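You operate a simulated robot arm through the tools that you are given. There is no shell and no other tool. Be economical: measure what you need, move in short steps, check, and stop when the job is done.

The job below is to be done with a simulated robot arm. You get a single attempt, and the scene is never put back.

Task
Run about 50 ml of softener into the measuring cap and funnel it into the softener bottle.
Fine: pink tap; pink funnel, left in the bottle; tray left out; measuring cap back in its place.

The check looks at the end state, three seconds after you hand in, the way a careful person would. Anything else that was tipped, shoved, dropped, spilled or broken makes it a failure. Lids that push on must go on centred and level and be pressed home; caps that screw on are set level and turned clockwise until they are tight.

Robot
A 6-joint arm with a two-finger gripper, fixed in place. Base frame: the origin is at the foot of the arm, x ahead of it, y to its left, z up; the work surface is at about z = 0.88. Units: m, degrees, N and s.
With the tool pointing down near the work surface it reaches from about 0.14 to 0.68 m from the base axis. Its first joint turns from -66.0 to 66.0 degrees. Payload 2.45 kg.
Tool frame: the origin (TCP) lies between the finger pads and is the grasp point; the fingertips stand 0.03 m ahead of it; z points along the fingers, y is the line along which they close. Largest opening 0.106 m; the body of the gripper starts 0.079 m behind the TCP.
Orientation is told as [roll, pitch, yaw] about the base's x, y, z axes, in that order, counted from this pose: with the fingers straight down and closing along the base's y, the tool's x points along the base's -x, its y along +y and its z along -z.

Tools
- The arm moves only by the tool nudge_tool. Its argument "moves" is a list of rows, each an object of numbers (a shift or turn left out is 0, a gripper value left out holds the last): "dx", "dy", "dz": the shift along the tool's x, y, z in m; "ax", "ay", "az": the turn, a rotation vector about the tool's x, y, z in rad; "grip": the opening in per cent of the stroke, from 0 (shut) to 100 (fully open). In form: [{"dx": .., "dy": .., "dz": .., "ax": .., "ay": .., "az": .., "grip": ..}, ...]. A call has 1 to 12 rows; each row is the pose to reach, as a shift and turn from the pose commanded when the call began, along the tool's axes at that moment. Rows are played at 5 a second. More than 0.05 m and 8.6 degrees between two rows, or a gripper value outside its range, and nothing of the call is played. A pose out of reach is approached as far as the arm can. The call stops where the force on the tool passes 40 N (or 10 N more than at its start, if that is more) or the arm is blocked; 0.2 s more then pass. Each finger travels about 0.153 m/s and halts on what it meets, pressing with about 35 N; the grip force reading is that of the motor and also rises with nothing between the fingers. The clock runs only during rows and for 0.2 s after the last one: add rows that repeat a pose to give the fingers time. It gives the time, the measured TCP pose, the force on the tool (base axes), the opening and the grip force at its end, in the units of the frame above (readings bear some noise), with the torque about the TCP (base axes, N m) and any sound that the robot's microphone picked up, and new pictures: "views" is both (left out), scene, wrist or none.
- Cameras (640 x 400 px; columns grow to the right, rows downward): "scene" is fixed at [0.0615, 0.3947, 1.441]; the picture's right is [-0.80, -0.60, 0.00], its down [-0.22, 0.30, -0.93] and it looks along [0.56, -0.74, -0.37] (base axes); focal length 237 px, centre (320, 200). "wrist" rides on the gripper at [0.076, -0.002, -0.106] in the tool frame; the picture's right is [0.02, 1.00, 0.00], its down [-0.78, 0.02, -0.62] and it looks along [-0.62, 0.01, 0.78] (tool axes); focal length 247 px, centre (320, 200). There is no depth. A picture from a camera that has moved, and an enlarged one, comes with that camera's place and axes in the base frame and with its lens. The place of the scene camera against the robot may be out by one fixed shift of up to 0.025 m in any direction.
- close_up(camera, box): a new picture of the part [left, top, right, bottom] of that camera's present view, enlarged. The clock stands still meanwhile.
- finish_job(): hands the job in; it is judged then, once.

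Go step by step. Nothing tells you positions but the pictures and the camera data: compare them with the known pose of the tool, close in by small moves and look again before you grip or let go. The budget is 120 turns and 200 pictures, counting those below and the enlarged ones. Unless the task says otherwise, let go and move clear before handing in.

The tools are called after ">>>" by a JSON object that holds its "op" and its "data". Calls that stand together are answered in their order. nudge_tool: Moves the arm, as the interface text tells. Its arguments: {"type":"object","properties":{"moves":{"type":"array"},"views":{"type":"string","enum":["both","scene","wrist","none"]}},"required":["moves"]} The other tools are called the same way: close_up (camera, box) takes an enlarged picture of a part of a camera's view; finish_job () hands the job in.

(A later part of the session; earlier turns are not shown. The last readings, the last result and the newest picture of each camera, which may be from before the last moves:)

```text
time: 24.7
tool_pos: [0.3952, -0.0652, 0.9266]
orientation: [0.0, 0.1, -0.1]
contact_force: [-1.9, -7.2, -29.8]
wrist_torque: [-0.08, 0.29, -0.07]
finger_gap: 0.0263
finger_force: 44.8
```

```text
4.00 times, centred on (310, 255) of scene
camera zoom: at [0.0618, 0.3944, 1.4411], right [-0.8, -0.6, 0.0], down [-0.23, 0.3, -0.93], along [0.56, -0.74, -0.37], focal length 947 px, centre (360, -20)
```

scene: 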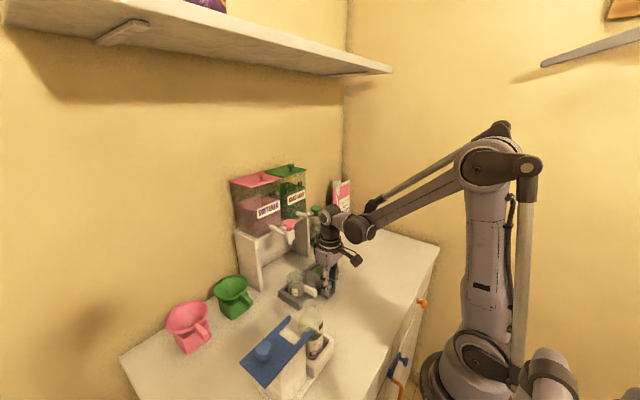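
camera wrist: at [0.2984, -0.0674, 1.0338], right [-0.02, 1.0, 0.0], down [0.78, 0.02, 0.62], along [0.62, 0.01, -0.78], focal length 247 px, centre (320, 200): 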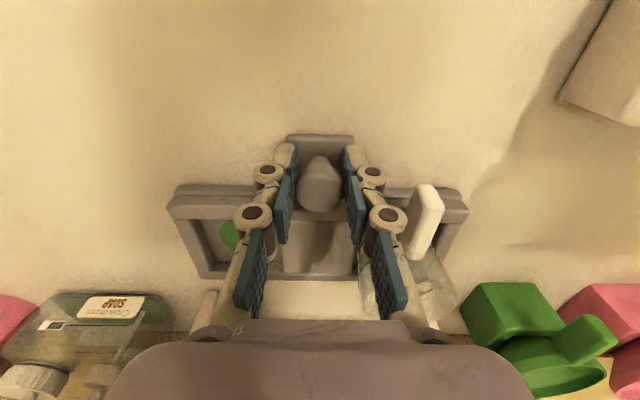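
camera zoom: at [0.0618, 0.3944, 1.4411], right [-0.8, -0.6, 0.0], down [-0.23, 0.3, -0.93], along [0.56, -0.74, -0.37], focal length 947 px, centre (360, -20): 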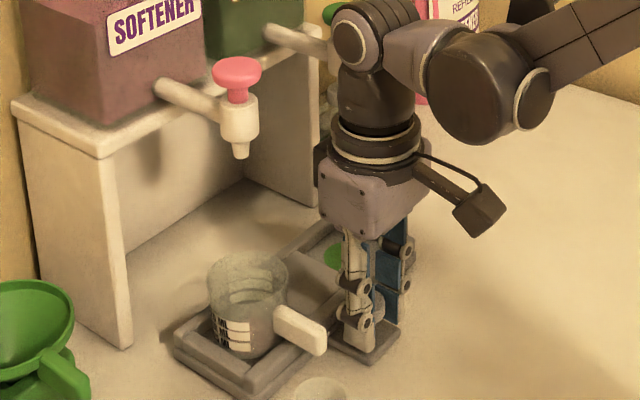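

The cup now lines up under the spout in the scene view. I unload, release the knob, rise, and check from the wrist camera.

>>> {"op": "nudge_tool", "data": {"moves": [{"dz": 0.0008}, {"dz": 0.0008, "grip": 15}, {"dz": 0.0008, "grip": 40}, {"dz": 0.0008, "grip": 40}, {"dz": -0.03}, {"dz": -0.06}, {"dz": -0.08, "dx": 0.03}, {"dz": -0.08, "dx": 0.07}, {"dz": -0.08, "dx": 0.11}, {"dz": -0.08, "dx": 0.11}], "views": "both"}}

>>> {"op": "close_up", "data": {"camera": "wrist", "box": [240, 140, 440, 320]}}

```text
time: 26.9
tool_pos: [0.2846, -0.067, 1.0078]
orientation: [0.0, 0.0, -0.1]
contact_force: [0.2, -0.3, -0.4]
wrist_torque: [-0.02, 0.02, -0.02]
finger_gap: 0.0424
finger_force: 0.1
camera wrist: at [0.2084, -0.0704, 1.1142], right [-0.02, 1.0, 0.0], down [0.78, 0.02, 0.62], along [0.62, 0.01, -0.78], focal length 247 px, centre (320, 200)
```

scene: 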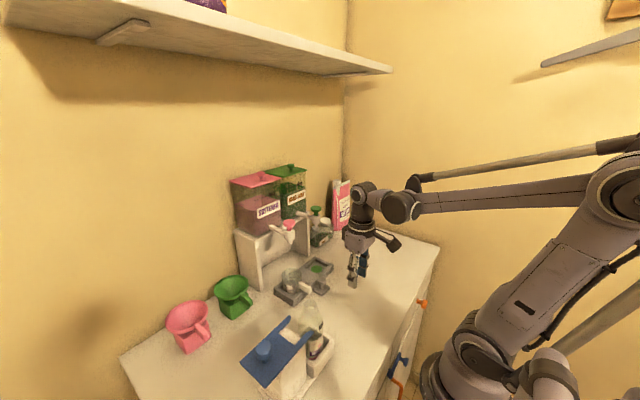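
wrist: 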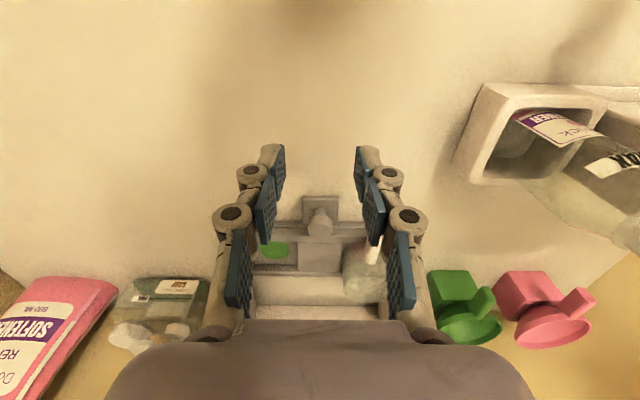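

```text
2.22 times, centred on (340, 230) of wrist
camera zoom: at [0.2084, -0.0704, 1.1142], right [-0.02, 1.0, 0.0], down [0.78, 0.02, 0.62], along [0.62, 0.01, -0.78], focal length 549 px, centre (276, 133)
```

zoom: 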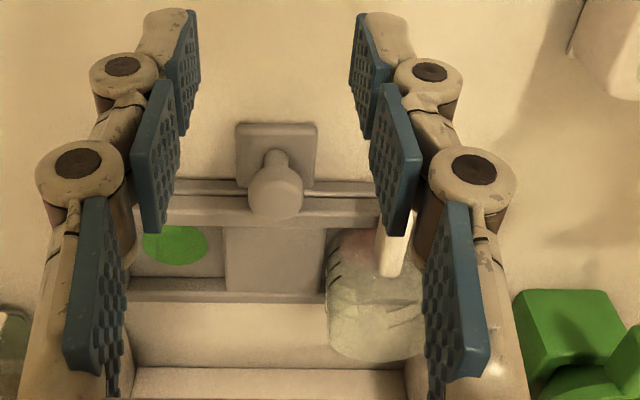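

Cup in place. Now I close the fingers and go above the pink tap knob (≈0.467, −0.0065).

>>> {"op": "nudge_tool", "data": {"moves": [{"dz": -0.045, "grip": 0}, {"dz": -0.09}, {"dz": -0.135}, {"dz": -0.18, "dy": 0.015}, {"dz": -0.21, "dy": 0.03, "dx": -0.02}, {"dz": -0.22, "dy": 0.045, "dx": -0.055}, {"dz": -0.22, "dy": 0.055, "dx": -0.095}, {"dz": -0.22, "dy": 0.06, "dx": -0.135}, {"dz": -0.22, "dy": 0.0605, "dx": -0.165}, {"dz": -0.22, "dy": 0.0605, "dx": -0.18}, {"dz": -0.22, "dy": 0.0605, "dx": -0.18}], "views": "both"}}

>>> {"op": "close_up", "data": {"camera": "scene", "box": [240, 160, 360, 260]}}

>>> {"op": "close_up", "data": {"camera": "wrist", "box": [240, 100, 400, 260]}}

```text
time: 29.3
tool_pos: [0.4651, -0.0084, 1.2296]
orientation: [0.0, 0.0, -0.1]
contact_force: [-0.7, -0.4, 0.1]
wrist_torque: [-0.01, 0.01, -0.02]
finger_gap: 0.0
finger_force: 28.4
camera wrist: at [0.389, -0.0112, 1.3361], right [-0.02, 1.0, 0.0], down [0.78, 0.02, 0.62], along [0.62, 0.01, -0.78], focal length 247 px, centre (320, 200)
```

scene: 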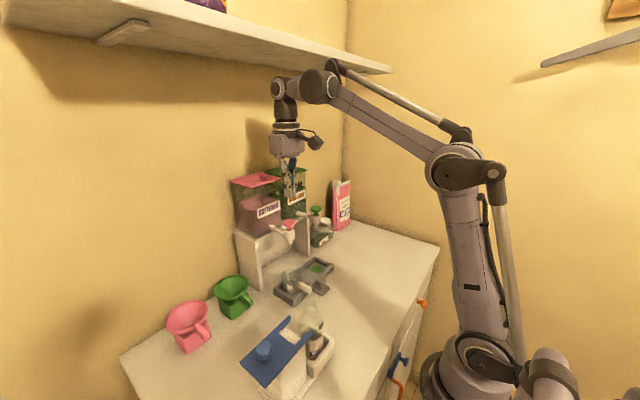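
wrist: 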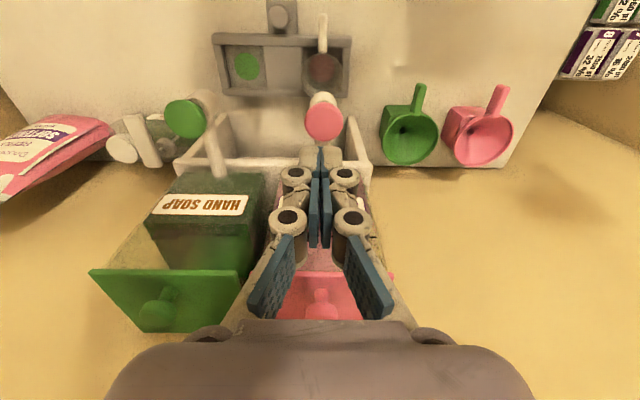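

```text
4.00 times, centred on (300, 210) of scene
camera zoom: at [0.0615, 0.3947, 1.441], right [-0.8, -0.6, 0.0], down [-0.22, 0.3, -0.93], along [0.56, -0.74, -0.37], focal length 947 px, centre (400, 160)
```

zoom: 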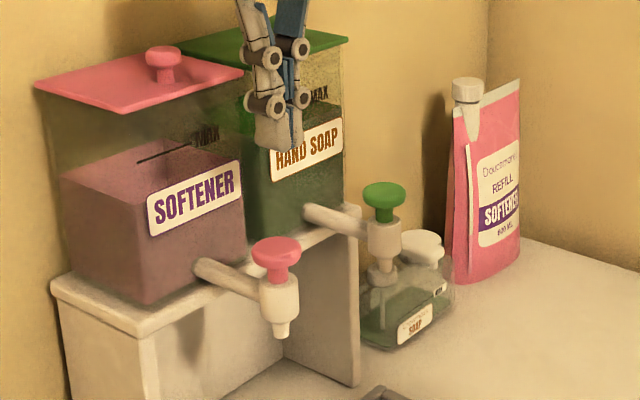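

```text
2.50 times, centred on (320, 180) of wrist
camera zoom: at [0.389, -0.0112, 1.3361], right [-0.02, 1.0, 0.0], down [0.78, 0.02, 0.62], along [0.62, 0.01, -0.78], focal length 617 px, centre (320, 250)
```

zoom: 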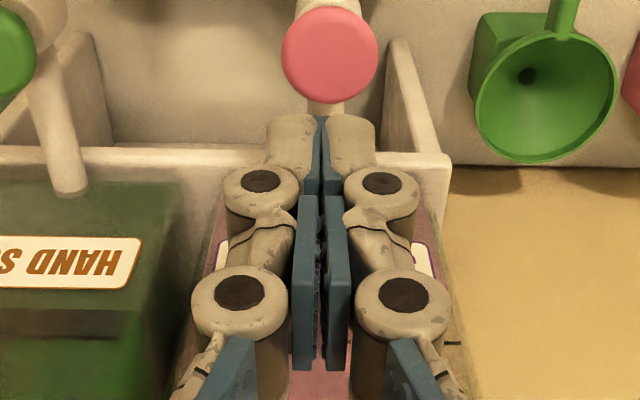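

Tip is directly above the knob (top ≈1.131). I descend to just touch.

>>> {"op": "nudge_tool", "data": {"moves": [{"dz": 0.03}, {"dz": 0.055}, {"dz": 0.062}, {"dz": 0.066}, {"dz": 0.069}, {"dz": 0.069}], "views": "none"}}

>>> {"op": "close_up", "data": {"camera": "scene", "box": [260, 200, 340, 300]}}

```text
time: 30.7
tool_pos: [0.4652, -0.0061, 1.1598]
orientation: [0.0, 0.0, -0.2]
contact_force: [0.5, -0.1, 0.5]
wrist_torque: [0.02, 0.02, -0.03]
finger_gap: 0.0
finger_force: 28.7
```

```text
4.00 times, centred on (300, 250) of scene
camera zoom: at [0.0615, 0.3947, 1.441], right [-0.8, -0.6, 0.0], down [-0.22, 0.3, -0.93], along [0.56, -0.74, -0.37], focal length 947 px, centre (400, 0)
```

zoom: 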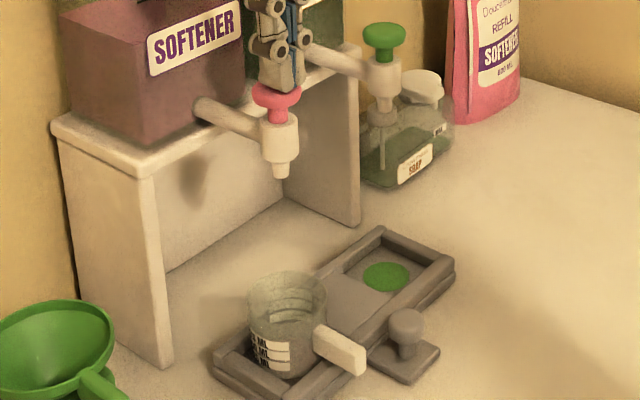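

Almost touching. I press slightly and observe.

>>> {"op": "nudge_tool", "data": {"moves": [{"dz": 0.002}, {"dz": 0.004}], "views": "none"}}

>>> {"op": "close_up", "data": {"camera": "scene", "box": [270, 220, 340, 300]}}

```text
time: 31.3
tool_pos: [0.4652, -0.0059, 1.1544]
orientation: [0.0, 0.0, 0.0]
contact_force: [-0.5, 0.5, 1.0]
wrist_torque: [0.01, 0.01, -0.03]
finger_gap: 0.006
finger_force: 28.4
```

```text
5.00 times, centred on (305, 260) of scene
camera zoom: at [0.0614, 0.3947, 1.441], right [-0.8, -0.6, 0.0], down [-0.22, 0.3, -0.93], along [0.56, -0.74, -0.37], focal length 1184 px, centre (395, -100)
```

zoom: 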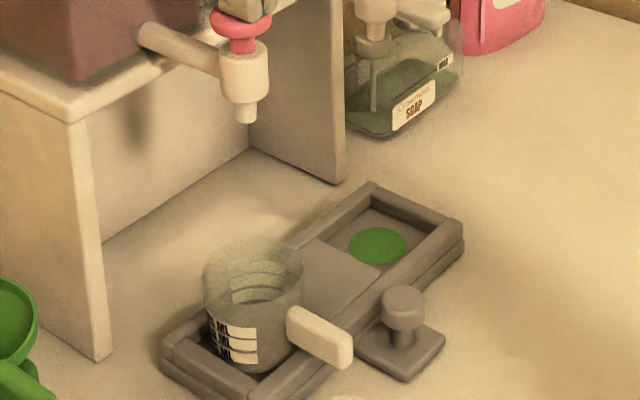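

The finger gap opened a little (0.006): the dome may be wedging them. Take a closer look.

>>> {"op": "close_up", "data": {"camera": "scene", "box": [270, 190, 310, 250]}}

>>> {"op": "close_up", "data": {"camera": "wrist", "box": [270, 100, 370, 200]}}

```text
6.67 times, centred on (290, 220) of scene
camera zoom: at [0.0614, 0.3947, 1.441], right [-0.8, -0.6, 0.0], down [-0.22, 0.3, -0.93], along [0.56, -0.74, -0.37], focal length 1578 px, centre (520, 67)
```

zoom: 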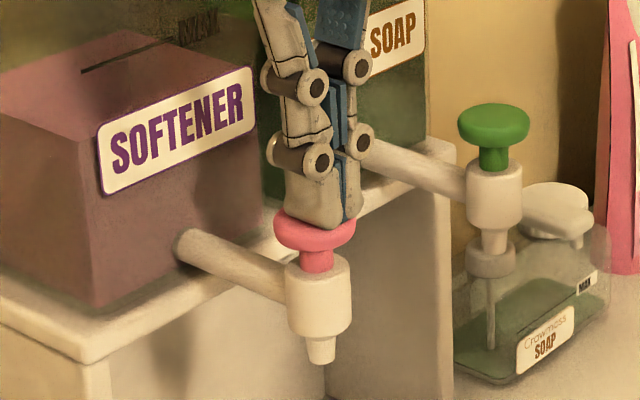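

```text
4.00 times, centred on (320, 150) of wrist
camera zoom: at [0.3887, -0.0085, 1.2615], right [-0.02, 1.0, 0.0], down [0.78, 0.02, 0.62], along [0.62, 0.01, -0.78], focal length 988 px, centre (320, 400)
```

zoom: 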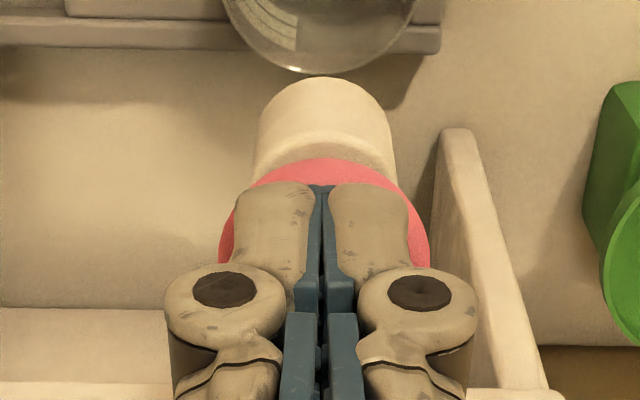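

Well placed on the knob. I press further in small steps.

>>> {"op": "nudge_tool", "data": {"moves": [{"dz": 0.003, "grip": 0}, {"dz": 0.005, "grip": 0}], "views": "none"}}

>>> {"op": "close_up", "data": {"camera": "scene", "box": [265, 210, 345, 300]}}

```text
time: 31.9
tool_pos: [0.4641, -0.0061, 1.1494]
orientation: [-0.1, 0.1, -0.2]
contact_force: [-0.7, 0.2, 1.8]
wrist_torque: [0.03, -0.01, 0.02]
finger_gap: 0.0059
finger_force: 28.6
heard: click
```

```text
4.44 times, centred on (305, 255) of scene
camera zoom: at [0.0614, 0.3947, 1.441], right [-0.8, -0.6, 0.0], down [-0.22, 0.3, -0.93], along [0.56, -0.74, -0.37], focal length 1052 px, centre (387, -44)
```

zoom: 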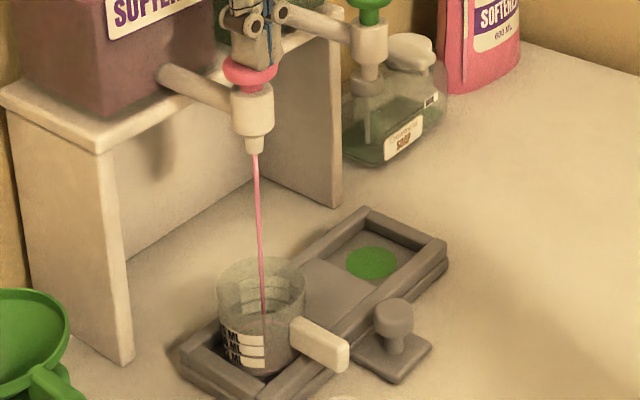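

A click and the stream falls into the cup. I hold briefly and check the level.

>>> {"op": "nudge_tool", "data": {"moves": [{"dz": 0.0}, {"dz": 0.0}], "views": "none"}}

>>> {"op": "close_up", "data": {"camera": "scene", "box": [290, 260, 340, 300]}}

```text
time: 32.5
tool_pos: [0.4646, -0.0081, 1.1502]
orientation: [-0.1, -0.1, -0.1]
contact_force: [0.4, 0.3, 2.3]
wrist_torque: [-0.01, 0.01, 0.03]
finger_gap: 0.0061
finger_force: 28.3
```

```text
10.00 times, centred on (315, 280) of scene
camera zoom: at [0.0614, 0.3947, 1.441], right [-0.8, -0.6, 0.0], down [-0.22, 0.3, -0.93], along [0.56, -0.74, -0.37], focal length 2368 px, centre (370, -600)
```

zoom: 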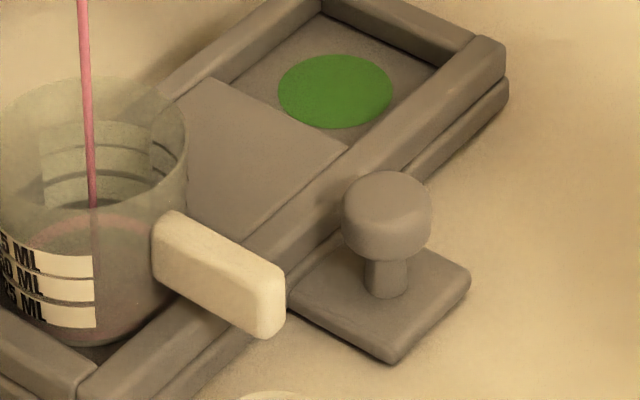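

Liquid is starting to collect. I hold another ~1 s.

>>> {"op": "nudge_tool", "data": {"moves": [{"dz": 0.0}, {"dz": 0.0}, {"dz": 0.0}, {"dz": 0.0}], "views": "none"}}

>>> {"op": "close_up", "data": {"camera": "scene", "box": [280, 260, 320, 300]}}

```text
time: 33.5
tool_pos: [0.4649, -0.007, 1.1502]
orientation: [0.0, 0.0, 0.0]
contact_force: [-0.8, -0.3, 1.4]
wrist_torque: [0.01, 0.01, 0.0]
finger_gap: 0.0061
finger_force: 29.0
```

```text
10.00 times, centred on (300, 280) of scene
camera zoom: at [0.0614, 0.3947, 1.441], right [-0.8, -0.6, 0.0], down [-0.22, 0.3, -0.93], along [0.56, -0.74, -0.37], focal length 2368 px, centre (520, -600)
```

zoom: 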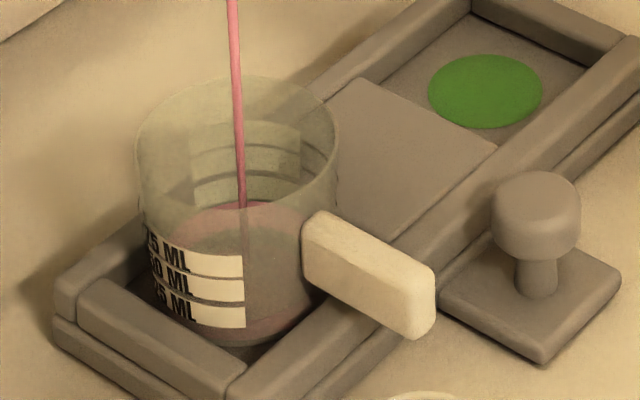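

About 1.8 s of flow. I zoom in further on the marks.

>>> {"op": "close_up", "data": {"camera": "scene", "box": [284, 266, 304, 296]}}

>>> {"op": "close_up", "data": {"camera": "wrist", "box": [285, 70, 355, 125]}}

```text
13.33 times, centred on (294, 281) of scene
camera zoom: at [0.0614, 0.3947, 1.441], right [-0.8, -0.6, 0.0], down [-0.22, 0.3, -0.93], along [0.56, -0.74, -0.37], focal length 3157 px, centre (667, -880)
```

zoom: 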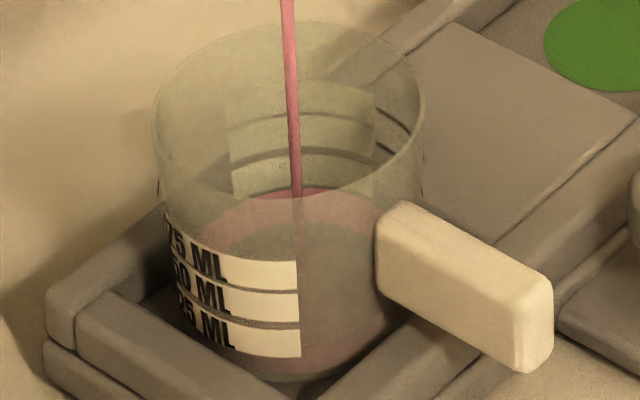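

```text
7.27 times, centred on (320, 98) of wrist
camera zoom: at [0.3886, -0.0091, 1.2568], right [-0.02, 1.0, 0.0], down [0.78, 0.02, 0.62], along [0.62, 0.01, -0.78], focal length 1796 px, centre (320, 946)
```

zoom: 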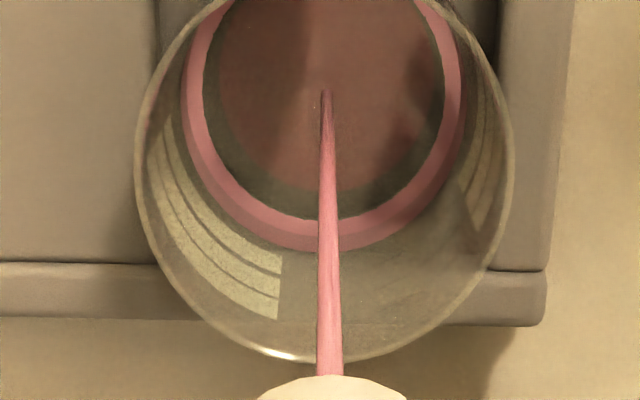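

The wrist view shows the level well: it now reaches the foot of the lowest label block. I run 0.6 s more to calibrate the rate.

>>> {"op": "nudge_tool", "data": {"moves": [{"dz": 0.0}, {"dz": 0.0}], "views": "none"}}

>>> {"op": "close_up", "data": {"camera": "wrist", "box": [285, 70, 355, 125]}}

```text
time: 34.1
tool_pos: [0.4642, -0.0058, 1.1498]
orientation: [0.0, 0.0, -0.1]
contact_force: [-0.7, -0.8, 1.7]
wrist_torque: [-0.05, 0.0, -0.04]
finger_gap: 0.006
finger_force: 28.9
```

```text
7.27 times, centred on (320, 98) of wrist
camera zoom: at [0.3886, -0.009, 1.2568], right [-0.02, 1.0, 0.0], down [0.78, 0.02, 0.62], along [0.62, 0.01, -0.78], focal length 1796 px, centre (320, 946)
```

zoom: 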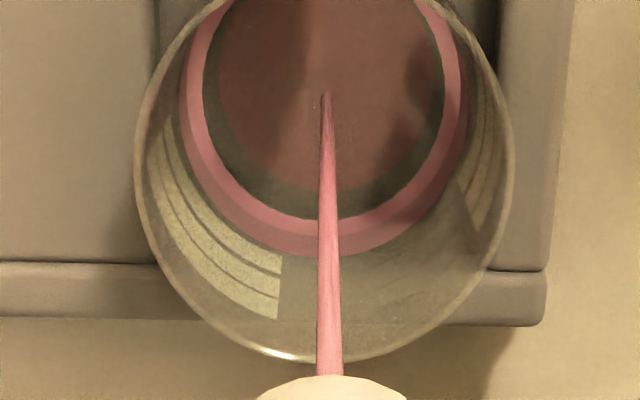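

Level is rising ~10–12 px/s; the 50 ml line is the one at row ≈272 (left label edge). I run another second.

>>> {"op": "nudge_tool", "data": {"moves": [{"dz": 0.0}, {"dz": 0.0}, {"dz": 0.0}, {"dz": 0.0}], "views": "none"}}

>>> {"op": "close_up", "data": {"camera": "wrist", "box": [285, 70, 355, 125]}}

>>> {"op": "close_up", "data": {"camera": "scene", "box": [284, 266, 304, 296]}}

```text
time: 35.1
tool_pos: [0.4649, -0.0063, 1.1498]
orientation: [-0.1, 0.1, 0.0]
contact_force: [0.2, -0.1, 0.8]
wrist_torque: [-0.01, 0.02, -0.03]
finger_gap: 0.006
finger_force: 28.6
```

```text
7.27 times, centred on (320, 98) of wrist
camera zoom: at [0.3886, -0.009, 1.2568], right [-0.02, 1.0, 0.0], down [0.78, 0.02, 0.62], along [0.62, 0.01, -0.78], focal length 1796 px, centre (320, 946)
```

zoom: 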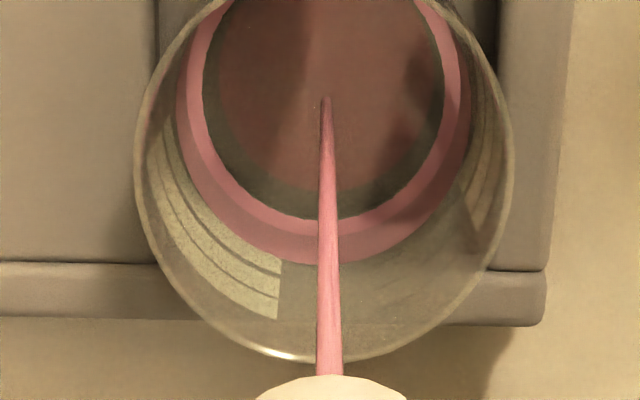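

```text
13.33 times, centred on (294, 281) of scene
camera zoom: at [0.0614, 0.3947, 1.441], right [-0.8, -0.6, 0.0], down [-0.22, 0.3, -0.93], along [0.56, -0.74, -0.37], focal length 3157 px, centre (667, -880)
```

zoom: 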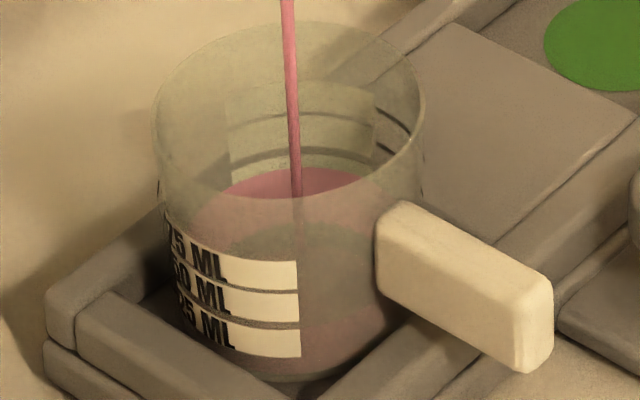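

Now ≈38–40 ml, rate ≈11 ml/s. I hold 0.6 s more and then release the knob.

>>> {"op": "nudge_tool", "data": {"moves": [{"dz": 0.0}, {"dz": 0.0}, {"dz": 0.0}, {"dz": -0.015}], "views": "none"}}

>>> {"op": "close_up", "data": {"camera": "wrist", "box": [285, 70, 355, 125]}}

>>> {"op": "close_up", "data": {"camera": "scene", "box": [270, 220, 330, 300]}}

```text
time: 36.1
tool_pos: [0.4646, -0.0061, 1.1648]
orientation: [0.0, 0.0, -0.1]
contact_force: [0.5, 0.5, 0.0]
wrist_torque: [0.02, -0.03, 0.01]
finger_gap: 0.0001
finger_force: 28.6
```

```text
7.27 times, centred on (320, 98) of wrist
camera zoom: at [0.3882, -0.0081, 1.2718], right [-0.02, 1.0, 0.0], down [0.78, 0.02, 0.62], along [0.62, 0.01, -0.78], focal length 1796 px, centre (320, 946)
```

zoom: 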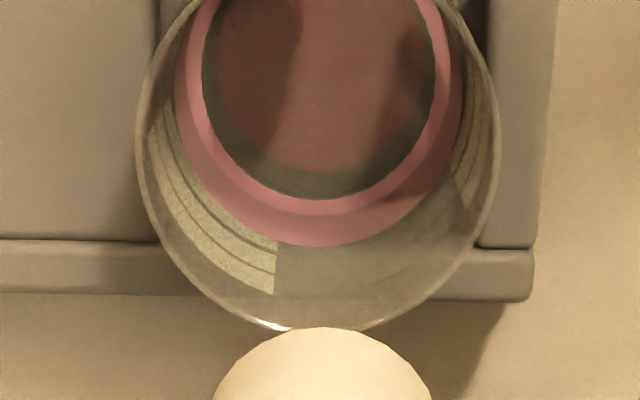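

```text
5.00 times, centred on (300, 260) of scene
camera zoom: at [0.0614, 0.3947, 1.441], right [-0.8, -0.6, 0.0], down [-0.22, 0.3, -0.93], along [0.56, -0.74, -0.37], focal length 1184 px, centre (420, -100)
```

zoom: 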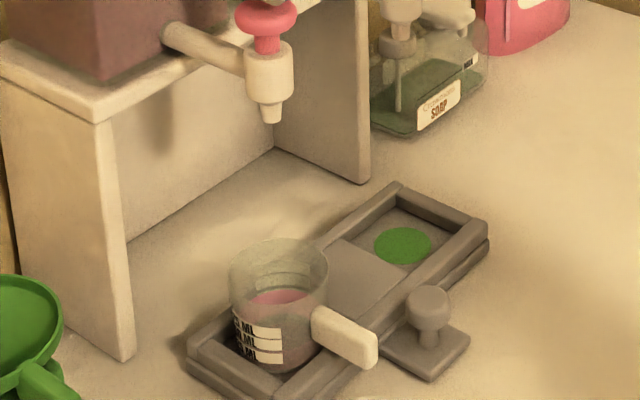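

The flow stopped. Check level against marks.

>>> {"op": "close_up", "data": {"camera": "wrist", "box": [297, 80, 327, 115]}}

>>> {"op": "close_up", "data": {"camera": "scene", "box": [284, 266, 304, 296]}}

```text
11.43 times, centred on (312, 98) of wrist
camera zoom: at [0.3882, -0.0081, 1.2718], right [-0.02, 1.0, 0.0], down [0.78, 0.02, 0.62], along [0.62, 0.01, -0.78], focal length 2823 px, centre (411, 1371)
```

zoom: 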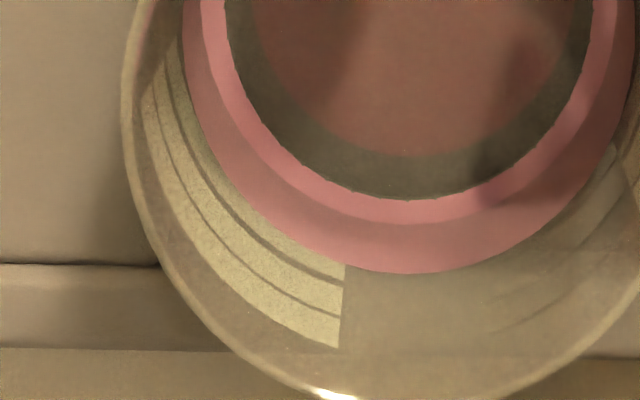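

```text
13.33 times, centred on (294, 281) of scene
camera zoom: at [0.0614, 0.3947, 1.441], right [-0.8, -0.6, 0.0], down [-0.22, 0.3, -0.93], along [0.56, -0.74, -0.37], focal length 3157 px, centre (667, -880)
```

zoom: 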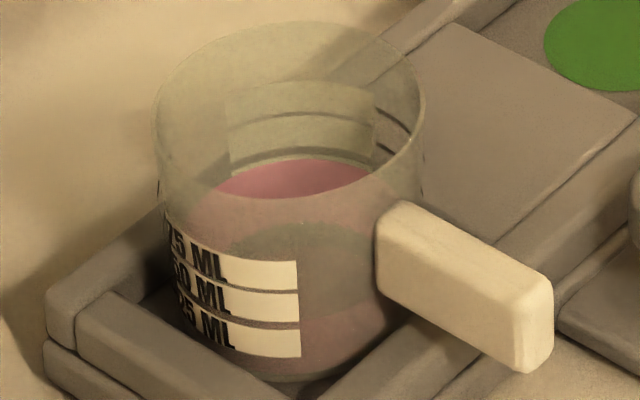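

Flow stopped; I need a better level reading before deciding whether to top up. Extreme zooms on the cup.

>>> {"op": "close_up", "data": {"camera": "scene", "box": [286, 276, 302, 287]}}

>>> {"op": "close_up", "data": {"camera": "scene", "box": [284, 284, 306, 298]}}

```text
16.00 times, centred on (294, 282) of scene
camera zoom: at [0.0614, 0.3947, 1.441], right [-0.8, -0.6, 0.0], down [-0.22, 0.3, -0.93], along [0.56, -0.74, -0.37], focal length 3788 px, centre (736, -1104)
```

zoom: 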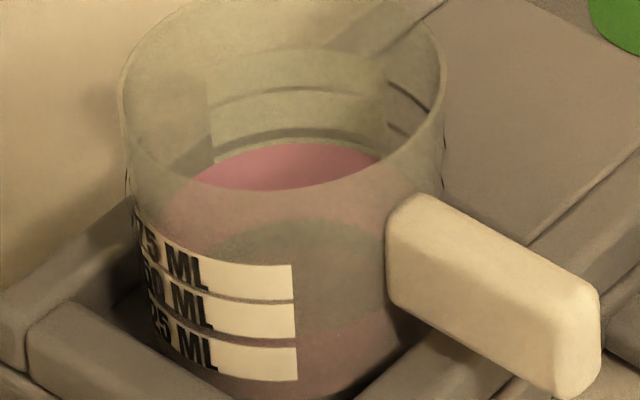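

```text
16.00 times, centred on (295, 291) of scene
camera zoom: at [0.0614, 0.3947, 1.441], right [-0.8, -0.6, 0.0], down [-0.22, 0.3, -0.93], along [0.56, -0.74, -0.37], focal length 3788 px, centre (720, -1256)
```

zoom: 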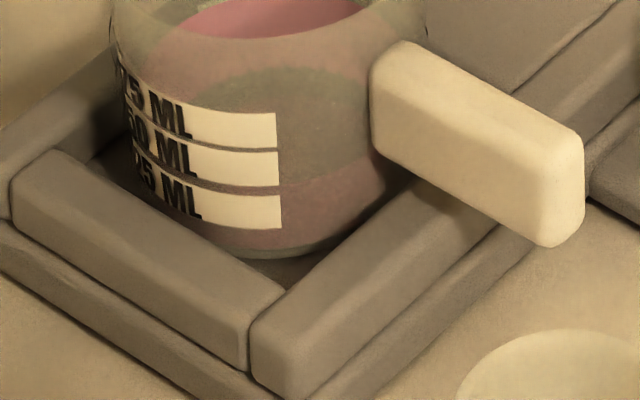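

The ring lines next to the back label will tell which label a line belongs to. Zoom there.

>>> {"op": "close_up", "data": {"camera": "scene", "box": [294, 273, 303, 281]}}

>>> {"op": "close_up", "data": {"camera": "scene", "box": [281, 277, 291, 285]}}

>>> {"op": "close_up", "data": {"camera": "wrist", "box": [300, 90, 324, 106]}}

```text
16.00 times, centred on (298, 277) of scene
camera zoom: at [0.0614, 0.3947, 1.441], right [-0.8, -0.6, 0.0], down [-0.22, 0.3, -0.93], along [0.56, -0.74, -0.37], focal length 3788 px, centre (664, -1032)
```

zoom: 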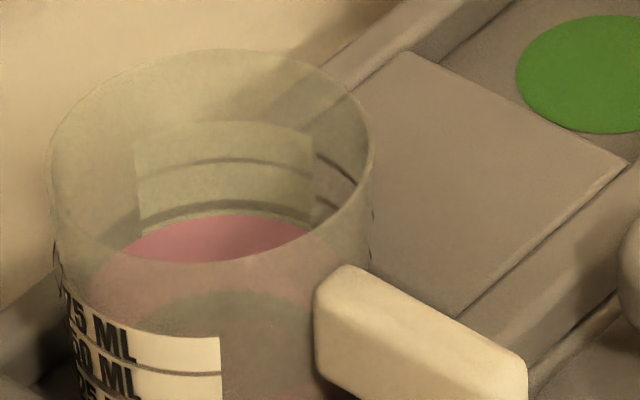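

```text
16.00 times, centred on (286, 281) of scene
camera zoom: at [0.0614, 0.3947, 1.441], right [-0.8, -0.6, 0.0], down [-0.22, 0.3, -0.93], along [0.56, -0.74, -0.37], focal length 3788 px, centre (864, -1096)
```

zoom: 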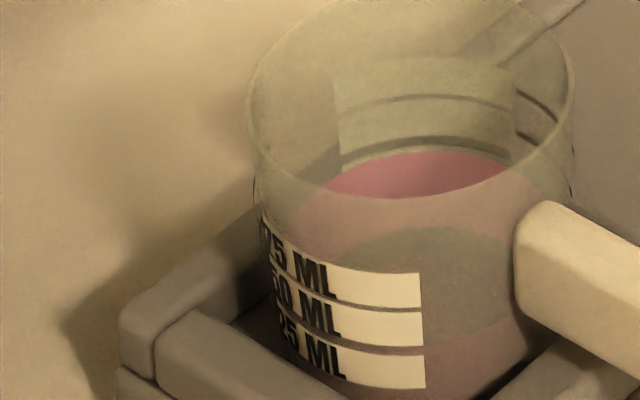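

```text
16.00 times, centred on (312, 98) of wrist
camera zoom: at [0.3882, -0.0081, 1.2718], right [-0.02, 1.0, 0.0], down [0.78, 0.02, 0.62], along [0.62, 0.01, -0.78], focal length 3952 px, centre (448, 1832)
```

zoom: 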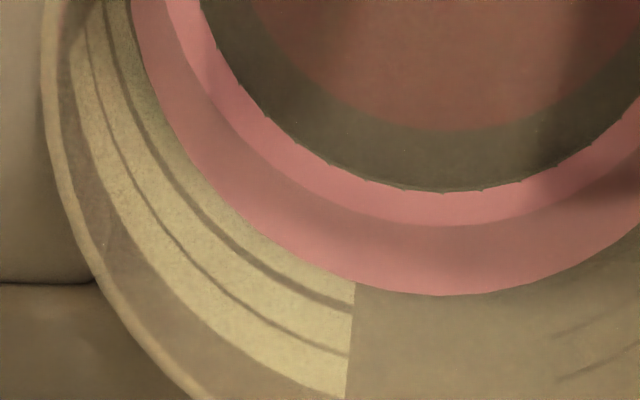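

Careful comparison (time, floor height, spacing of marks) puts the current volume at ≈38–41 ml. I top up with ~0.9 s of flow and release.

>>> {"op": "nudge_tool", "data": {"moves": [{"dz": 0.015}, {"dz": 0.015}, {"dz": 0.015}, {"dz": 0.015}, {"dz": 0.015}, {"dz": 0.0}], "views": "none"}}

>>> {"op": "close_up", "data": {"camera": "wrist", "box": [300, 90, 324, 106]}}

>>> {"op": "close_up", "data": {"camera": "scene", "box": [284, 266, 304, 296]}}

```text
time: 37.5
tool_pos: [0.4651, -0.0054, 1.1649]
orientation: [0.0, 0.0, -0.1]
contact_force: [-0.2, -0.5, 0.0]
wrist_torque: [-0.02, 0.02, 0.02]
finger_gap: 0.0003
finger_force: 28.8
heard: click
```

```text
16.00 times, centred on (312, 98) of wrist
camera zoom: at [0.3889, -0.0081, 1.2724], right [-0.02, 1.0, 0.0], down [0.78, 0.02, 0.62], along [0.62, 0.01, -0.78], focal length 3952 px, centre (448, 1832)
```

zoom: 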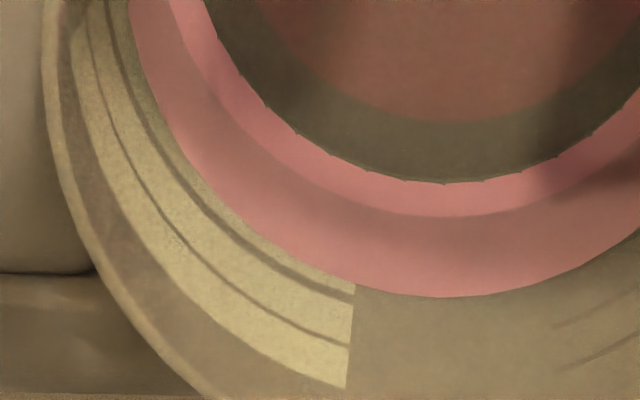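

```text
13.33 times, centred on (294, 281) of scene
camera zoom: at [0.0614, 0.3947, 1.441], right [-0.8, -0.6, 0.0], down [-0.22, 0.3, -0.93], along [0.56, -0.74, -0.37], focal length 3157 px, centre (667, -880)
```

zoom: 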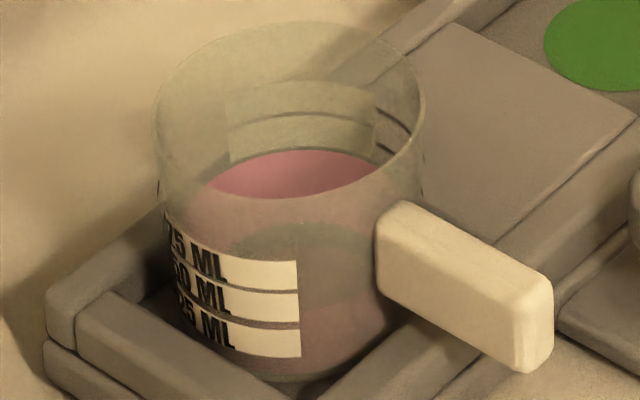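

Now ≈47 ml. One very short press for the last few ml.

>>> {"op": "nudge_tool", "data": {"moves": [{"dz": 0.015}, {"dz": 0.015}, {"dz": 0.015}, {"dz": 0.0}], "views": "none"}}

>>> {"op": "close_up", "data": {"camera": "wrist", "box": [300, 90, 324, 106]}}

>>> {"op": "close_up", "data": {"camera": "scene", "box": [270, 220, 330, 300]}}

```text
time: 38.5
tool_pos: [0.4648, -0.0042, 1.1669]
orientation: [0.0, 0.0, -0.1]
contact_force: [0.0, -0.8, 0.4]
wrist_torque: [0.02, 0.0, 0.03]
finger_gap: 0.0
finger_force: 28.7
heard: click
```

```text
16.00 times, centred on (312, 98) of wrist
camera zoom: at [0.3891, -0.0071, 1.2735], right [-0.02, 1.0, 0.0], down [0.78, 0.02, 0.62], along [0.62, 0.01, -0.78], focal length 3952 px, centre (448, 1832)
```

zoom: 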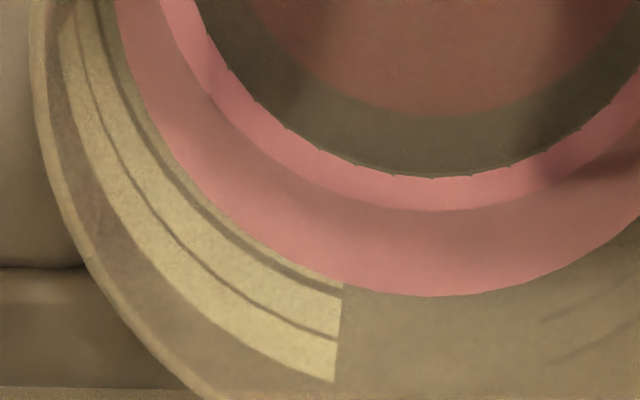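

```text
5.00 times, centred on (300, 260) of scene
camera zoom: at [0.0614, 0.3947, 1.441], right [-0.8, -0.6, 0.0], down [-0.22, 0.3, -0.93], along [0.56, -0.74, -0.37], focal length 1184 px, centre (420, -100)
```

zoom: 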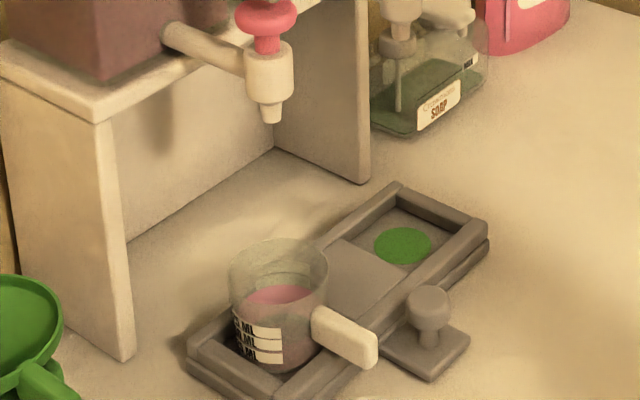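

≈50 ml now. Next: retreat and return to the tray knob by the earlier path.

>>> {"op": "nudge_tool", "data": {"moves": [{"dz": -0.04}, {"dz": -0.06, "dx": 0.02}, {"dz": -0.06, "dx": 0.06, "dy": -0.015, "grip": 40}, {"dz": -0.06, "dx": 0.1, "dy": -0.035}, {"dz": -0.06, "dx": 0.135, "dy": -0.055}, {"dz": -0.04, "dx": 0.17, "dy": -0.061}, {"dz": 0.0, "dx": 0.185, "dy": -0.061}, {"dz": 0.045, "dx": 0.185, "dy": -0.061}, {"dz": 0.09, "dx": 0.185, "dy": -0.061}, {"dz": 0.135, "dx": 0.185, "dy": -0.061}, {"dz": 0.157, "dx": 0.185, "dy": -0.061}, {"dz": 0.157, "dx": 0.185, "dy": -0.061}], "views": "wrist"}}

```text
time: 41.1
tool_pos: [0.2787, -0.0646, 1.0075]
orientation: [0.1, 0.0, -0.2]
contact_force: [0.4, -0.6, -0.5]
wrist_torque: [-0.02, -0.02, 0.0]
finger_gap: 0.0425
finger_force: 0.0
camera wrist: at [0.2026, -0.0669, 1.1136], right [-0.02, 1.0, 0.0], down [0.78, 0.02, 0.62], along [0.62, 0.01, -0.78], focal length 247 px, centre (320, 200)
```

wrist: 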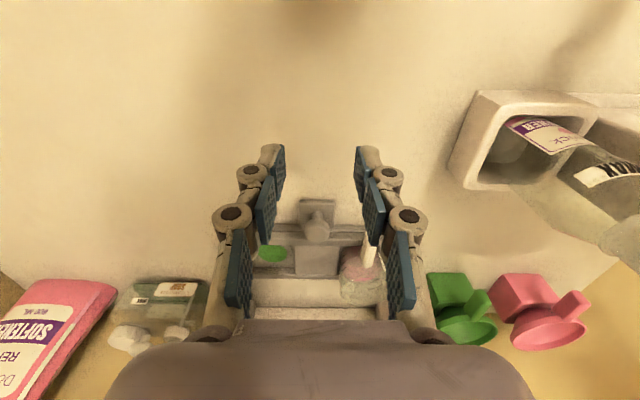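

Go forward over the knob and down, then grip.

>>> {"op": "nudge_tool", "data": {"moves": [{"dx": -0.045}, {"dx": -0.09}, {"dx": -0.1165}, {"dx": -0.1165, "dz": 0.04}, {"dx": -0.1165, "dz": 0.07}, {"dx": -0.1165, "dz": 0.081}, {"dx": -0.1165, "dz": 0.081, "grip": 18}, {"dx": -0.1165, "dz": 0.081, "grip": 0}, {"dx": -0.1165, "dz": 0.081, "grip": 0}], "views": "wrist"}}

```text
time: 43.1
tool_pos: [0.395, -0.065, 0.9284]
orientation: [0.1, 0.0, 0.0]
contact_force: [0.0, 7.0, 5.6]
wrist_torque: [0.13, -0.05, 0.06]
finger_gap: 0.0263
finger_force: 45.3
camera wrist: at [0.3199, -0.068, 1.0347], right [-0.02, 1.0, 0.0], down [0.78, 0.02, 0.62], along [0.62, 0.01, -0.78], focal length 247 px, centre (320, 200)
```

wrist: 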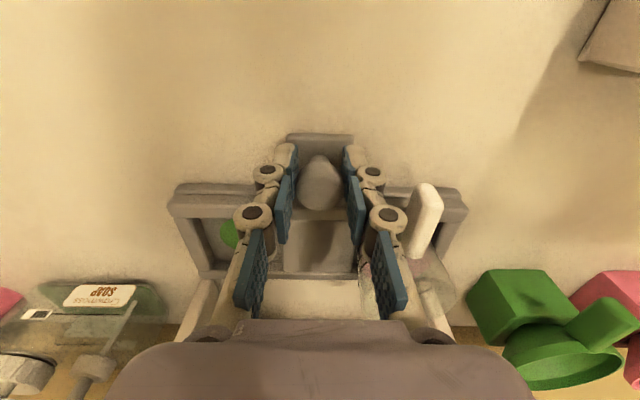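

Gripped. Pull the tray out slowly.

>>> {"op": "nudge_tool", "data": {"moves": [{"dx": 0.002, "dy": 0.001}, {"dx": 0.005, "dy": 0.001}, {"dx": 0.009, "dy": 0.001}, {"dx": 0.013, "dy": 0.001}, {"dx": 0.017, "dy": 0.001}, {"dx": 0.021, "dy": 0.001}, {"dx": 0.025, "dy": 0.001}, {"dx": 0.029, "dy": 0.001}, {"dx": 0.033, "dy": 0.001}, {"dx": 0.037, "dy": 0.001}, {"dx": 0.04, "dy": 0.001}, {"dx": 0.04, "dy": 0.001}], "views": "none"}}

```text
time: 43.9
tool_pos: [0.3885, -0.0645, 0.9279]
orientation: [-0.1, 0.0, -0.1]
contact_force: [-0.7, 1.4, 5.5]
wrist_torque: [0.03, -0.17, -0.01]
finger_gap: 0.0263
finger_force: 45.0
stopped in row 4: the force on the tool passed its limit at 40 N (the readings are from after the stop); the commanded pose is now the measured one
```

Static friction tripped it; I continue with even gentler steps.

>>> {"op": "nudge_tool", "data": {"moves": [{"dx": 0.001}, {"dx": 0.003}, {"dx": 0.006}, {"dx": 0.009}, {"dx": 0.012}, {"dx": 0.015}, {"dx": 0.018}, {"dx": 0.021}, {"dx": 0.024}, {"dx": 0.027}, {"dx": 0.03}, {"dx": 0.033}], "views": "none"}}

```text
time: 46.5
tool_pos: [0.3548, -0.065, 0.9271]
orientation: [0.0, 0.0, -0.2]
contact_force: [2.2, -5.7, 3.7]
wrist_torque: [-0.15, 0.22, -0.06]
finger_gap: 0.0265
finger_force: 44.9
```

>>> {"op": "nudge_tool", "data": {"moves": [{"dx": 0.003}, {"dx": 0.006}, {"dx": 0.0095}, {"dx": 0.013}, {"dx": 0.0165}, {"dx": 0.02}, {"dx": 0.0235}, {"dx": 0.027}, {"dx": 0.0305}, {"dx": 0.034}, {"dx": 0.0375}, {"dx": 0.041}], "views": "none"}}

```text
time: 49.1
tool_pos: [0.3131, -0.0645, 0.9277]
orientation: [0.0, -0.1, 0.0]
contact_force: [1.2, 3.7, 40.3]
wrist_torque: [0.06, -0.16, 0.03]
finger_gap: 0.0264
finger_force: 44.9
```

Relieve the vertical strain, and finish the last 35 mm.

>>> {"op": "nudge_tool", "data": {"moves": [{"dz": -0.0012}, {"dz": -0.0012, "dx": 0.003}, {"dz": -0.0012, "dx": 0.006}, {"dz": -0.0012, "dx": 0.0095}, {"dz": -0.0012, "dx": 0.013}, {"dz": -0.0012, "dx": 0.0165}, {"dz": -0.0012, "dx": 0.02}, {"dz": -0.0012, "dx": 0.0235}, {"dz": -0.0012, "dx": 0.027}, {"dz": -0.0012, "dx": 0.03}, {"dz": -0.0012, "dx": 0.033}, {"dz": -0.0012, "dx": 0.035}], "views": "scene"}}

```text
time: 51.7
tool_pos: [0.2789, -0.0658, 0.93]
orientation: [0.1, 0.0, 0.0]
contact_force: [1.1, 5.3, 4.1]
wrist_torque: [0.09, 0.0, 0.11]
finger_gap: 0.0264
finger_force: 45.2
```

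scene: 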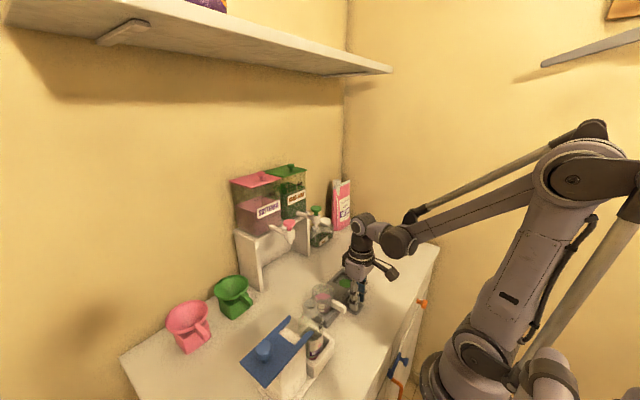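

Tray is back out. Release the knob, rise, and move over to view the pink funnel (≈0.55, 0.25).

>>> {"op": "nudge_tool", "data": {"moves": [{"dz": 0.0, "grip": 15}, {"dz": 0.0, "grip": 40}, {"dz": 0.0, "grip": 40}, {"dz": -0.04}, {"dz": -0.085}, {"dz": -0.13}, {"dz": -0.17}, {"dz": -0.21}, {"dz": -0.25}, {"dz": -0.25, "dy": 0.04}, {"dz": -0.25, "dy": 0.08, "dx": -0.02}, {"dz": -0.25, "dy": 0.12, "dx": -0.04}], "views": "none"}}

>>> {"op": "nudge_tool", "data": {"moves": [{"dx": -0.02, "dy": 0.04}, {"dx": -0.04, "dy": 0.08}, {"dx": -0.06, "dy": 0.12}, {"dx": -0.08, "dy": 0.16}, {"dx": -0.11, "dy": 0.185, "grip": 100}, {"dx": -0.11, "dy": 0.185, "grip": 100}], "views": "both"}}

>>> {"op": "close_up", "data": {"camera": "wrist", "box": [220, 80, 420, 220]}}

```text
time: 54.3
tool_pos: [0.3233, 0.0578, 1.1751]
orientation: [0.0, 0.1, -0.1]
contact_force: [0.0, 0.5, 0.6]
wrist_torque: [-0.04, 0.02, -0.01]
finger_gap: 0.0423
finger_force: 0.0
```

```text
time: 55.7
tool_pos: [0.4245, 0.2468, 1.177]
orientation: [0.0, 0.0, -0.1]
contact_force: [-0.1, 0.2, 0.0]
wrist_torque: [-0.01, 0.01, 0.03]
finger_gap: 0.1059
finger_force: 0.1
camera wrist: at [0.3483, 0.2451, 1.2835], right [-0.02, 1.0, 0.0], down [0.78, 0.02, 0.62], along [0.62, 0.01, -0.78], focal length 247 px, centre (320, 200)
```

scene: 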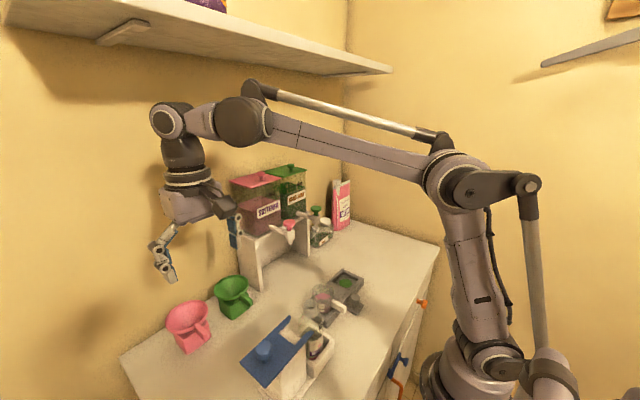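
wrist: 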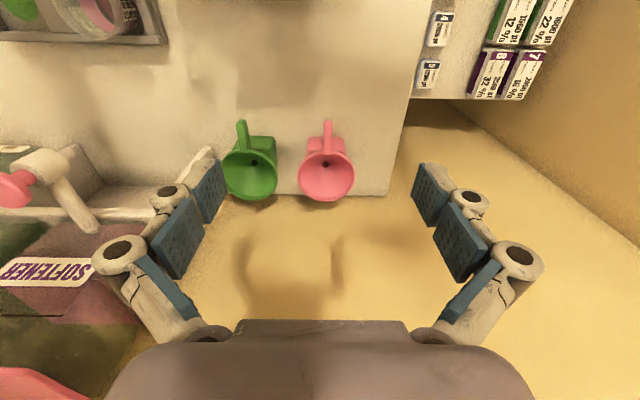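

```text
2.86 times, centred on (320, 150) of wrist
camera zoom: at [0.3483, 0.2451, 1.2835], right [-0.02, 1.0, 0.0], down [0.78, 0.02, 0.62], along [0.62, 0.01, -0.78], focal length 706 px, centre (320, 343)
```

zoom: 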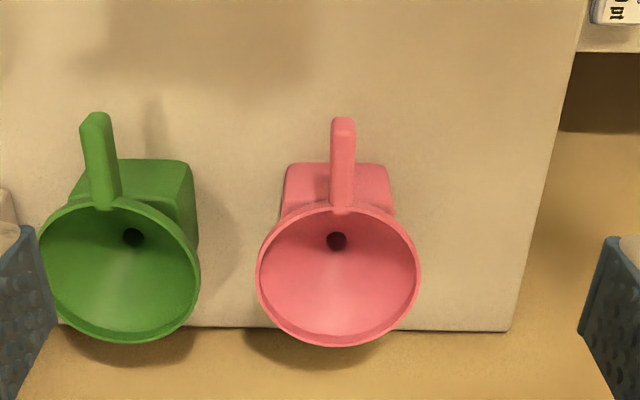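

Pink funnel: rim centre ≈ (0.547, 0.257, 0.978), handle along −x from x≈0.468–0.505 at z≈0.97. I approach above the handle.

>>> {"op": "nudge_tool", "data": {"moves": [{"dx": -0.03, "dy": 0.01, "dz": 0.02, "grip": 50}, {"dx": -0.0595, "dy": 0.01, "dz": 0.05, "grip": 50}, {"dx": -0.0595, "dy": 0.01, "dz": 0.09}, {"dx": -0.0595, "dy": 0.01, "dz": 0.13}, {"dx": -0.0595, "dy": 0.01, "dz": 0.15}, {"dx": -0.0595, "dy": 0.01, "dz": 0.15}], "views": "both"}}

>>> {"op": "close_up", "data": {"camera": "scene", "box": [150, 255, 270, 365]}}

```text
time: 57.1
tool_pos: [0.4894, 0.2513, 1.029]
orientation: [0.1, 0.0, -0.1]
contact_force: [-0.9, 0.4, 0.1]
wrist_torque: [-0.02, 0.0, -0.03]
finger_gap: 0.0529
finger_force: 0.0
camera wrist: at [0.4133, 0.2488, 1.136], right [-0.02, 1.0, 0.0], down [0.78, 0.02, 0.62], along [0.62, 0.01, -0.78], focal length 247 px, centre (320, 200)
```

scene: 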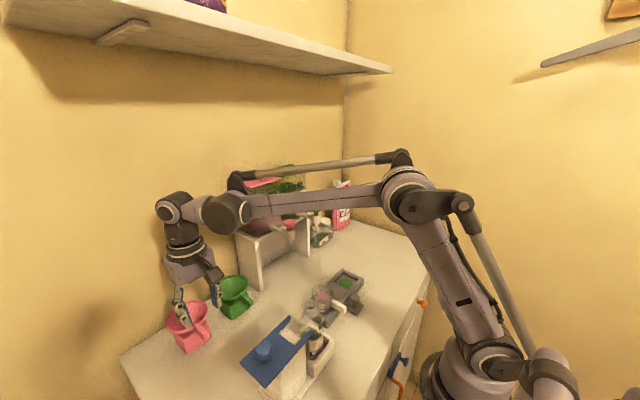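
wrist: 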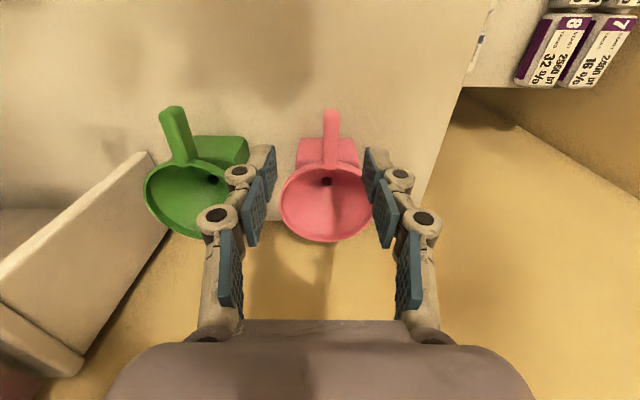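

```text
3.64 times, centred on (210, 310) of scene
camera zoom: at [0.0615, 0.3947, 1.441], right [-0.8, -0.6, 0.0], down [-0.22, 0.3, -0.93], along [0.56, -0.74, -0.37], focal length 861 px, centre (720, -200)
```

zoom: 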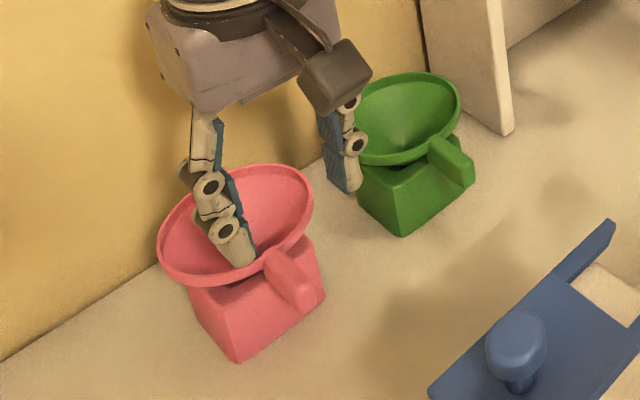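

Handle centre at y≈0.256; I correct by (+5 mm y, −5 mm x), descend and grip.

>>> {"op": "nudge_tool", "data": {"moves": [{"dx": 0.005, "dy": 0.005, "dz": 0.02}, {"dx": 0.005, "dy": 0.005, "dz": 0.04}, {"dx": 0.005, "dy": 0.005, "dz": 0.06}, {"dx": 0.005, "dy": 0.005, "dz": 0.06}, {"dx": 0.005, "dy": 0.005, "dz": 0.06, "grip": 30}, {"dx": 0.005, "dy": 0.005, "dz": 0.06, "grip": 30}], "views": "wrist"}}

>>> {"op": "close_up", "data": {"camera": "scene", "box": [150, 265, 250, 365]}}

```text
time: 58.5
tool_pos: [0.484, 0.2561, 0.9693]
orientation: [0.1, 0.1, -0.2]
contact_force: [-0.3, -0.6, 0.8]
wrist_torque: [0.01, 0.0, 0.01]
finger_gap: 0.0319
finger_force: 0.1
camera wrist: at [0.4087, 0.2538, 1.0762], right [-0.02, 1.0, 0.0], down [0.78, 0.02, 0.62], along [0.62, 0.01, -0.78], focal length 247 px, centre (320, 200)
```

wrist: 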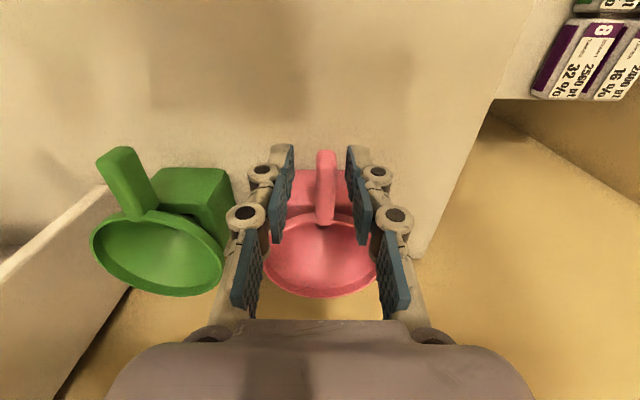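

```text
4.00 times, centred on (200, 315) of scene
camera zoom: at [0.0615, 0.3947, 1.441], right [-0.8, -0.6, 0.0], down [-0.22, 0.3, -0.93], along [0.56, -0.74, -0.37], focal length 947 px, centre (800, -260)
```

zoom: 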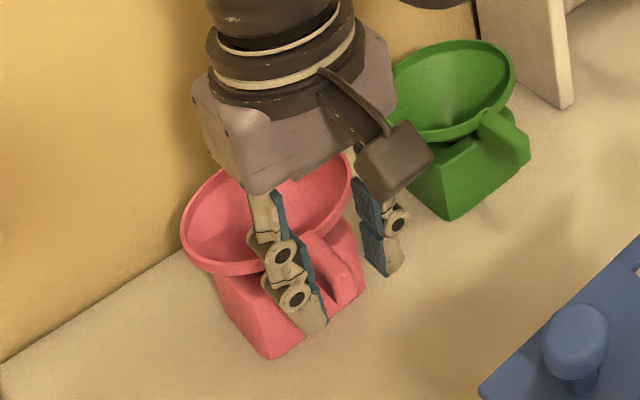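

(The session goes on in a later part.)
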